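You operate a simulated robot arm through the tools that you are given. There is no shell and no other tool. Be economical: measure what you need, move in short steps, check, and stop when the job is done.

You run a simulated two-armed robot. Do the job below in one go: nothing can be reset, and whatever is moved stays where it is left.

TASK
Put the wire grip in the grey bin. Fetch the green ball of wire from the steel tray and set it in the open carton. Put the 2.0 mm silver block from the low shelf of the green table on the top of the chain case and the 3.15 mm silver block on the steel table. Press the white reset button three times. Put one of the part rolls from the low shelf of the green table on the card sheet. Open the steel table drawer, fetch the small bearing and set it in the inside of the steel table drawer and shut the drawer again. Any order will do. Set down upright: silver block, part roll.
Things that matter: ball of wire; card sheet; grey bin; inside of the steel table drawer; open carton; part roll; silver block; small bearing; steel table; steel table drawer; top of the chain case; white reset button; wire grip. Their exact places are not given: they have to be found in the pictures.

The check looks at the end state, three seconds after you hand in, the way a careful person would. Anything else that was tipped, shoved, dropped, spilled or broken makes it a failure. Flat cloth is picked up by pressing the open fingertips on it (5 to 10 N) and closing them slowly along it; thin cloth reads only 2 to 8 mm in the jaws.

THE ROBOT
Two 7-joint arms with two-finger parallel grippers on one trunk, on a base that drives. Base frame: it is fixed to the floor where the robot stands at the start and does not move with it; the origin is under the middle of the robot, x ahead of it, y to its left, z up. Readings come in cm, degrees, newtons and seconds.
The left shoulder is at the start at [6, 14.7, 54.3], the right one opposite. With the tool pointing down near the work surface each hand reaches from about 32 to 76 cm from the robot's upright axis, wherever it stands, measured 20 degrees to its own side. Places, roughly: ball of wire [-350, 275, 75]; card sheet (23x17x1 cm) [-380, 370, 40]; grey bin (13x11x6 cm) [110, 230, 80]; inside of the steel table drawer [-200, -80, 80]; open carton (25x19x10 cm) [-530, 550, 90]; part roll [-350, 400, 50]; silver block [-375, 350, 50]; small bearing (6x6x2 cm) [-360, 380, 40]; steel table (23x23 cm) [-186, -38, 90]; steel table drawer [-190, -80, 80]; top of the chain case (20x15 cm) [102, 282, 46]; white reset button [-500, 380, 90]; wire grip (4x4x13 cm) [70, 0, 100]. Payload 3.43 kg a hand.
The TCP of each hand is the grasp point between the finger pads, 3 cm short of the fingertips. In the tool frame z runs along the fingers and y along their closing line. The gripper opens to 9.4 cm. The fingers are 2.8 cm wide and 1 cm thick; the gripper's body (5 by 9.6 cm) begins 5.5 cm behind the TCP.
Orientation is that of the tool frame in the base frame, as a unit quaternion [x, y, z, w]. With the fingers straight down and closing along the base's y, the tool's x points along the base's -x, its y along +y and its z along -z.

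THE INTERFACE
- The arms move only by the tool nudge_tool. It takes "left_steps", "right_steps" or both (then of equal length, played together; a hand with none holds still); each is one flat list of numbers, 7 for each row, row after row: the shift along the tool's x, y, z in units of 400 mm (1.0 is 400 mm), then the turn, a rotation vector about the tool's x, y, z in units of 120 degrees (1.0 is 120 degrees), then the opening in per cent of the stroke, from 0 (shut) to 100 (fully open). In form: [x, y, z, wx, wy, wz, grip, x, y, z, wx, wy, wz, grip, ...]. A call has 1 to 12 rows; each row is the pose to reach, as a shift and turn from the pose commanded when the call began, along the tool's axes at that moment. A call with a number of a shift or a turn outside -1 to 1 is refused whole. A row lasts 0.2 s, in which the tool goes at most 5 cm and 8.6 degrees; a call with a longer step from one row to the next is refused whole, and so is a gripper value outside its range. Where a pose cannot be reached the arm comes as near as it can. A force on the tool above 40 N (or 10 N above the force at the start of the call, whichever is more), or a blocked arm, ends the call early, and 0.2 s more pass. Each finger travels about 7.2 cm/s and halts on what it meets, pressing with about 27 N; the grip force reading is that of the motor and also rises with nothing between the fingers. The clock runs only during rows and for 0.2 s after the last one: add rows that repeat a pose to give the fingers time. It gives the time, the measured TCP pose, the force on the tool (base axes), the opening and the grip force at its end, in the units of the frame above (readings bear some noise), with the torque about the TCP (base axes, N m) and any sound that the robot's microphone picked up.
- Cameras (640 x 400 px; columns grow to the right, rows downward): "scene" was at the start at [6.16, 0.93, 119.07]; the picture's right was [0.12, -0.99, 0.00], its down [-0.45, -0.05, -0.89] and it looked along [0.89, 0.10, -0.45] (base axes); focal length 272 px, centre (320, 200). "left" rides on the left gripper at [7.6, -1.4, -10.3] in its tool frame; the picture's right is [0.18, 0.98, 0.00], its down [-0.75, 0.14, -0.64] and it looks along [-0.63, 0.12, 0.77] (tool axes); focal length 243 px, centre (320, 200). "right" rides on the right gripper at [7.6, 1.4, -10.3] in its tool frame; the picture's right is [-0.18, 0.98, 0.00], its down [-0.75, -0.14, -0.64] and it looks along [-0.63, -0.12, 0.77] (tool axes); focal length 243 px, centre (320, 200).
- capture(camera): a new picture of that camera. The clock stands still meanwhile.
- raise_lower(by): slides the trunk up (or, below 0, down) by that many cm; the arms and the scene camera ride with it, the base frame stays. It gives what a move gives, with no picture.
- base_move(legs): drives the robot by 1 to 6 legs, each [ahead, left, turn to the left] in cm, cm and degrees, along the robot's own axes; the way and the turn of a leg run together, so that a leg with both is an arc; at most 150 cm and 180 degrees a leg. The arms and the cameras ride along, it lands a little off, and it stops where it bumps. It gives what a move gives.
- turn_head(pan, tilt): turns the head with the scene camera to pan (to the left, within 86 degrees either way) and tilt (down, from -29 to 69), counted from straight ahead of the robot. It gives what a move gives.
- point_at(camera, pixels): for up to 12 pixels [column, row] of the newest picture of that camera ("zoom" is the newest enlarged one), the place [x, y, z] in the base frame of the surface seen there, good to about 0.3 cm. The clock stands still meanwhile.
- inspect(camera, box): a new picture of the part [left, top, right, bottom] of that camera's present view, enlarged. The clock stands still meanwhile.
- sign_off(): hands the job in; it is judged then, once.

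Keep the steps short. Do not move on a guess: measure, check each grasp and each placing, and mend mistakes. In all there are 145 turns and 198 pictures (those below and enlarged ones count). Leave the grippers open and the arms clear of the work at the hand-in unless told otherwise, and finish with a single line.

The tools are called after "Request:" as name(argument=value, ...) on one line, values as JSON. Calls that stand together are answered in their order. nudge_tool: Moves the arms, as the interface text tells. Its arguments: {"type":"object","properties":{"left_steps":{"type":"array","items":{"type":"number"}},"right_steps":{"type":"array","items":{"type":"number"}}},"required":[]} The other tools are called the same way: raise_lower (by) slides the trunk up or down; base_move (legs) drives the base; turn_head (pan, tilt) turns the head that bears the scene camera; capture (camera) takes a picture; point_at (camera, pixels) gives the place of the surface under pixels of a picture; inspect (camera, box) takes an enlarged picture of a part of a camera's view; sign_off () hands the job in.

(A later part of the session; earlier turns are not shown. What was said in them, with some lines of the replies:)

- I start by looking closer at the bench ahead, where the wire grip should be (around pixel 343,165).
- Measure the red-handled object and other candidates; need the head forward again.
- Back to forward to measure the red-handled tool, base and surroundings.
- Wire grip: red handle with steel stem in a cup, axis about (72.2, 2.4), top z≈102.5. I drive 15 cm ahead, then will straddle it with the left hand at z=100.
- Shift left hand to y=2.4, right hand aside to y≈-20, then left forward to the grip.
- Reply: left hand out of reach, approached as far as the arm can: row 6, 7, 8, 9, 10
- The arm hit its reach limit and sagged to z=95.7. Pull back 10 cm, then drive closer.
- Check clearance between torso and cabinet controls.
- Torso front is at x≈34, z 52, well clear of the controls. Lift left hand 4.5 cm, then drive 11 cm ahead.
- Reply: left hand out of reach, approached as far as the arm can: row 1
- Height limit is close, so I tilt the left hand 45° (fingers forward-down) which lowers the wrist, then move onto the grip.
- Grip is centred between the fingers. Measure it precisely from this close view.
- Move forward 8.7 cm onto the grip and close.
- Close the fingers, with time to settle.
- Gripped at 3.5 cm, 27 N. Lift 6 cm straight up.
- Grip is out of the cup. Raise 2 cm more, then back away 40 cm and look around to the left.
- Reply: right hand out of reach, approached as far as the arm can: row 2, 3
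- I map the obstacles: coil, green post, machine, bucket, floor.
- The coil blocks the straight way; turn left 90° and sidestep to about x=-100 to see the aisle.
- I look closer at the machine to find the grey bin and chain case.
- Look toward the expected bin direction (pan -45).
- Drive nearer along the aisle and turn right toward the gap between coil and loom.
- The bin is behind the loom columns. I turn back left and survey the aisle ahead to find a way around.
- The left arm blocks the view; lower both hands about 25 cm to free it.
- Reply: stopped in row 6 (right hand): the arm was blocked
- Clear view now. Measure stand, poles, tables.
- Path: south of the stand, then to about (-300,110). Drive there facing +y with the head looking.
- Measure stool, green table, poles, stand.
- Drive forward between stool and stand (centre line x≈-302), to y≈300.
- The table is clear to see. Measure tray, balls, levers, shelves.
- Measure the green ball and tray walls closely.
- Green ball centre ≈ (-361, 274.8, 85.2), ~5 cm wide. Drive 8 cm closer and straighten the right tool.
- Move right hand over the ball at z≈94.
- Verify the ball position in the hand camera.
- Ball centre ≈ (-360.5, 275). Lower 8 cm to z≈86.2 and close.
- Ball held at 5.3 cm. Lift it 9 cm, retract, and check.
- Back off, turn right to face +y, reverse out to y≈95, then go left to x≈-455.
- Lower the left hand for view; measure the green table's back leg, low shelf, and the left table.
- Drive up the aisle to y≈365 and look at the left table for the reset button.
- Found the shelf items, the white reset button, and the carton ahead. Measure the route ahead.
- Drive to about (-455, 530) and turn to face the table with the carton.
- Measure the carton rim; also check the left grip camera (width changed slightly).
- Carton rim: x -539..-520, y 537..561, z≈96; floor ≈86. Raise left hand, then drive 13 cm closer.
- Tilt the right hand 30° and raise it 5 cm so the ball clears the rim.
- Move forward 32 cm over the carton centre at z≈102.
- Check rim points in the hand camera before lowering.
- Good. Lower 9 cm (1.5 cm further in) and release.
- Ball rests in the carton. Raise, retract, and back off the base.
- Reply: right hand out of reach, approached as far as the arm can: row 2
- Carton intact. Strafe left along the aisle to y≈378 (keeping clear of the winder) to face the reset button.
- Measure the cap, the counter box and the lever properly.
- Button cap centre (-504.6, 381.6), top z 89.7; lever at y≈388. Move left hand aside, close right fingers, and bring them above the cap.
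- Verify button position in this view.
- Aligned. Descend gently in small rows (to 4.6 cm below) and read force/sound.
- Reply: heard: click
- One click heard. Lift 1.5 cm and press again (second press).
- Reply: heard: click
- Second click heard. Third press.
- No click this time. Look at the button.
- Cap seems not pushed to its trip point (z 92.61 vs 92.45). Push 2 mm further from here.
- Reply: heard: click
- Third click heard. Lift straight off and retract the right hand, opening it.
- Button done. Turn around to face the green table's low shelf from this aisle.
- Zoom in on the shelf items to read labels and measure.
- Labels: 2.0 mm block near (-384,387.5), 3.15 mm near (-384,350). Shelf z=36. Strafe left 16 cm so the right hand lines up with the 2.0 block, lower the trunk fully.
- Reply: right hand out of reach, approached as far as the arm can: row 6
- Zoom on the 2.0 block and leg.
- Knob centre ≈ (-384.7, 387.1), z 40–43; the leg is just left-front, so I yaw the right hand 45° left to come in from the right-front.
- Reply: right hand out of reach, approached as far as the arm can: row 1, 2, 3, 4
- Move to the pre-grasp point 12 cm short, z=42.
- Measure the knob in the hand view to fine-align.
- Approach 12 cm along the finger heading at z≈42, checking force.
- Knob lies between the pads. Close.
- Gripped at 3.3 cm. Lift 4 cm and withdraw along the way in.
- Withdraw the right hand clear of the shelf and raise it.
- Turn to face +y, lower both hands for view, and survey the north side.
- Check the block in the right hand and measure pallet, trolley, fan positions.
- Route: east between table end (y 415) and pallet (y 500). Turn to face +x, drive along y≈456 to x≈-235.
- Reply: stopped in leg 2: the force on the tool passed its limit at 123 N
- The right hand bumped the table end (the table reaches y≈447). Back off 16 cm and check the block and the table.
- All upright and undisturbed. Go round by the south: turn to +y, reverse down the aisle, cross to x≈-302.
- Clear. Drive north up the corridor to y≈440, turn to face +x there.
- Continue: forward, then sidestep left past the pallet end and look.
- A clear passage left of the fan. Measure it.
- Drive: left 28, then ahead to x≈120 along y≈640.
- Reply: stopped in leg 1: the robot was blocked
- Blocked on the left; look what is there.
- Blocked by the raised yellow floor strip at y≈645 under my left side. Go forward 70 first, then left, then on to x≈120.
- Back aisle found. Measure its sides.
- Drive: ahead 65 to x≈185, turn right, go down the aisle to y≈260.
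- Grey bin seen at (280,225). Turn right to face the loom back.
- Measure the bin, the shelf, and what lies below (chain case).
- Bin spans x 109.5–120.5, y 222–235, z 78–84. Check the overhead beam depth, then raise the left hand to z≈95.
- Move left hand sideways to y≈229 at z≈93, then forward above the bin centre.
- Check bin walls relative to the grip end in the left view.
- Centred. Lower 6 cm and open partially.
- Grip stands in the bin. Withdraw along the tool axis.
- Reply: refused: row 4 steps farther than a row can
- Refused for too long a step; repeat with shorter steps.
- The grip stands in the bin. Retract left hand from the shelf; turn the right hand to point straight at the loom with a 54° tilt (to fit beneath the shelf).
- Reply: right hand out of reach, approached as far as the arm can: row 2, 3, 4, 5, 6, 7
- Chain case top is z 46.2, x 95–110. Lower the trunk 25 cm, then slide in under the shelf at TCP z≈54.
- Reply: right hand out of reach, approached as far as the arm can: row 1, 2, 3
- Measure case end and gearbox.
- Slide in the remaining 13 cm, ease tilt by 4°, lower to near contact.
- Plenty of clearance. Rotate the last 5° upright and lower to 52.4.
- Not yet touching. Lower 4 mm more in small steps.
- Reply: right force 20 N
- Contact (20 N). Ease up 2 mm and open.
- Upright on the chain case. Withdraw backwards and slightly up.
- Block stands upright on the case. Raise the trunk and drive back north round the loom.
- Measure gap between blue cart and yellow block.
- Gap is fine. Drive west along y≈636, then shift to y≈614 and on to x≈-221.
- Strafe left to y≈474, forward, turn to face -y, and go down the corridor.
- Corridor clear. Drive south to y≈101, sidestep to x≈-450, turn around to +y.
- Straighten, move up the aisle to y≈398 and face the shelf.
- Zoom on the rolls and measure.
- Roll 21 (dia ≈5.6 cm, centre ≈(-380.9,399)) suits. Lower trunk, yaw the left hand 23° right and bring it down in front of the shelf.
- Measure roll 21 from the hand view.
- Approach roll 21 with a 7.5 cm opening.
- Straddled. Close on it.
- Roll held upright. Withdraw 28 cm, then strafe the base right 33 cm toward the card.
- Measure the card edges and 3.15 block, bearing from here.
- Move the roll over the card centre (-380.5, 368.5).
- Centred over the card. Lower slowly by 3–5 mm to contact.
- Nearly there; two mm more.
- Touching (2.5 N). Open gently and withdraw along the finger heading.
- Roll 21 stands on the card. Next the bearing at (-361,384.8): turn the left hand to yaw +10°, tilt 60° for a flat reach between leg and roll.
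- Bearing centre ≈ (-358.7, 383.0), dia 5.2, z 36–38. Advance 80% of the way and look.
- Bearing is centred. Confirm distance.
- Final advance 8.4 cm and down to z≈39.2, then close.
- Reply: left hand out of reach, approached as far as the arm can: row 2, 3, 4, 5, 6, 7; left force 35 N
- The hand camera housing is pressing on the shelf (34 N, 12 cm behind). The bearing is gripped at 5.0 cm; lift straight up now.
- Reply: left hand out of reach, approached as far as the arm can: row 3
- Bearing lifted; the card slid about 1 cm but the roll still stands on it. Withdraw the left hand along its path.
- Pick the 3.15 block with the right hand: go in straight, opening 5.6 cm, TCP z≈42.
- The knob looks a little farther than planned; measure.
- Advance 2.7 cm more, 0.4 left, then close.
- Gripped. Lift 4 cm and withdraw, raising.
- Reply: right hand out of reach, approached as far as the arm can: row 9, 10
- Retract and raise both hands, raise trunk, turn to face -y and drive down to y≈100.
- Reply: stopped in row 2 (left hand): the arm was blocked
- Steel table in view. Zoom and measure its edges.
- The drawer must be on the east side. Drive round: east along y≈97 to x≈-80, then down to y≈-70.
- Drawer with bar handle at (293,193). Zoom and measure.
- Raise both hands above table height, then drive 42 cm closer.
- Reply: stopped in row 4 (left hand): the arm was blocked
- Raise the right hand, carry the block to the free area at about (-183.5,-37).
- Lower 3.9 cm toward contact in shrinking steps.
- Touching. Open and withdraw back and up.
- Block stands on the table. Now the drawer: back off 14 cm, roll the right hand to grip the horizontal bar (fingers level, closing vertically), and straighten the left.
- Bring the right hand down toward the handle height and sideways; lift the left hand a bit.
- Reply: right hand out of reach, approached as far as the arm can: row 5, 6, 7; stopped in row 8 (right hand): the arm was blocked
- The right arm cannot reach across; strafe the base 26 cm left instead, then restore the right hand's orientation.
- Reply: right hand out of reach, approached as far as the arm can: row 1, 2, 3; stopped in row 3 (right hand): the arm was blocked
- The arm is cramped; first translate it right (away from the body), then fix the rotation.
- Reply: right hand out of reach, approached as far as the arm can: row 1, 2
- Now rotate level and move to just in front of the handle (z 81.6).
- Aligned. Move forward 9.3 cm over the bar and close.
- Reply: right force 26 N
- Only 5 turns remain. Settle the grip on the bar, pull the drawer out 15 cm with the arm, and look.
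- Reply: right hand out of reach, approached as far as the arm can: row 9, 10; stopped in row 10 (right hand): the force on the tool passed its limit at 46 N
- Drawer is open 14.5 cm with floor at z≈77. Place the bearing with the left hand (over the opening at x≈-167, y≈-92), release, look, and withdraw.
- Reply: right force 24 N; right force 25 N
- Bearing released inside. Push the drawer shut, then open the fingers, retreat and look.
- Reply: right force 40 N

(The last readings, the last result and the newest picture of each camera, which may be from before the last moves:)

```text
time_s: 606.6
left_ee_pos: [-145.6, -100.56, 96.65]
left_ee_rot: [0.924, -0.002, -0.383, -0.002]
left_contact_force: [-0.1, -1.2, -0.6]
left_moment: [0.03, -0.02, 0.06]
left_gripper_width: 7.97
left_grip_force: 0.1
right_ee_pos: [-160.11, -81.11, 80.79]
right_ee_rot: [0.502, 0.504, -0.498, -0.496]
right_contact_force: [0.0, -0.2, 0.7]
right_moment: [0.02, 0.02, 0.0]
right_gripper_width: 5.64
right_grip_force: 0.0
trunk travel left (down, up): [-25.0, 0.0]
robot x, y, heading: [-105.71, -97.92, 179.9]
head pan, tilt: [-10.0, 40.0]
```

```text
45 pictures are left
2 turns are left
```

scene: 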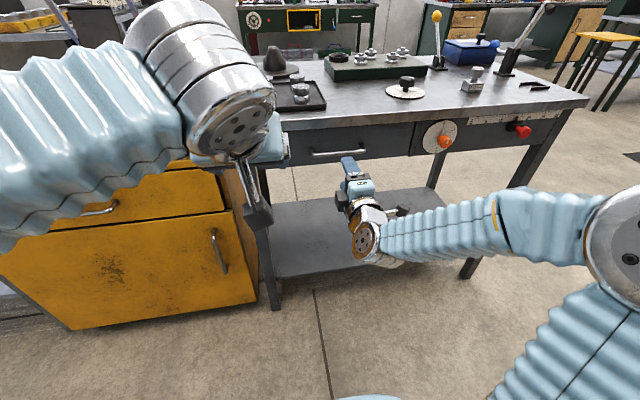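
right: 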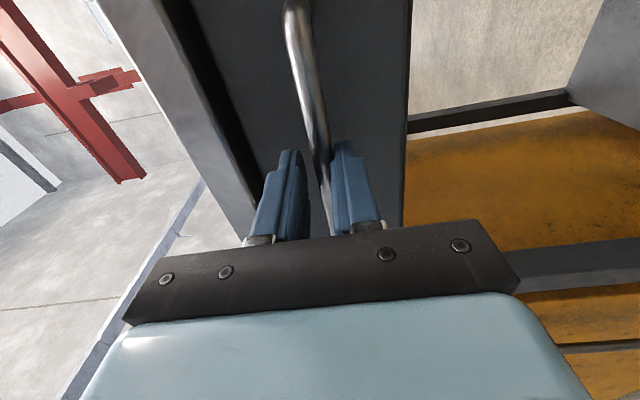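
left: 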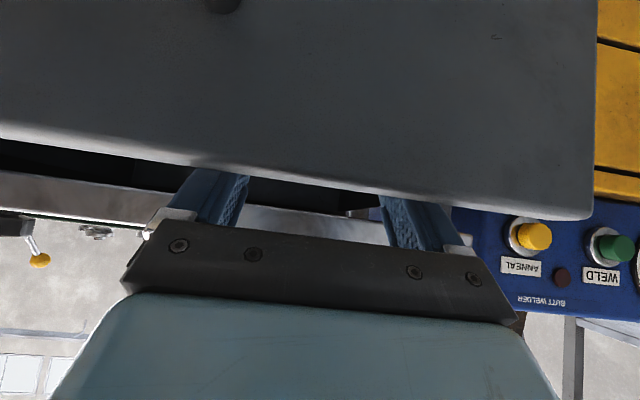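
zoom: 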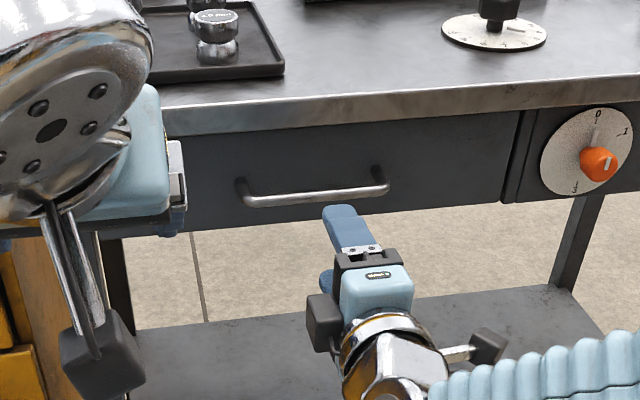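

Drawer face is back at x≈-174.8 (fully shut). Back the robot away so both arms are clear, with open grippers.

Request:
base_move(legs=[[-30, 0, 0]])

Request:
capture(camera="scene")

```text
time_s: 608.7
left_ee_pos: [-115.18, -100.58, 96.75]
left_ee_rot: [0.924, -0.003, -0.383, -0.002]
left_contact_force: [0.2, -0.1, 0.7]
left_moment: [-0.01, -0.04, 0.02]
left_gripper_width: 7.99
left_grip_force: 0.0
right_ee_pos: [-129.87, -81.18, 80.71]
right_ee_rot: [0.503, 0.504, -0.497, -0.496]
right_contact_force: [0.0, -0.3, 1.1]
right_moment: [0.01, 0.0, -0.01]
right_gripper_width: 5.65
right_grip_force: 0.2
trunk travel left (down, up): [-25.0, 0.0]
robot x, y, heading: [-75.46, -98.18, 179.8]
head pan, tilt: [-10.0, 40.0]
```

```text
44 pictures are left
1 turns are left
```

scene: 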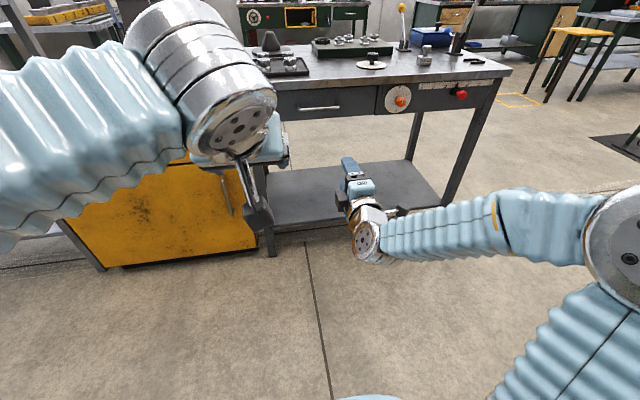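

All parts are placed, the drawer is shut and the arms are clear, so I hand in.

Request:
sign_off()

```text
The job is handed in.
```

I finished every part of the job and handed it in, but I didn't see the small bearing inside the drawer after letting go of it, because the drawer front hid it. Also, the card sheet slid about 1 cm when a hand camera pressed on the shelf; the part roll still stands on it. Earlier the right hand bumped the green table's end (123 N), and everything I could see stayed upright.
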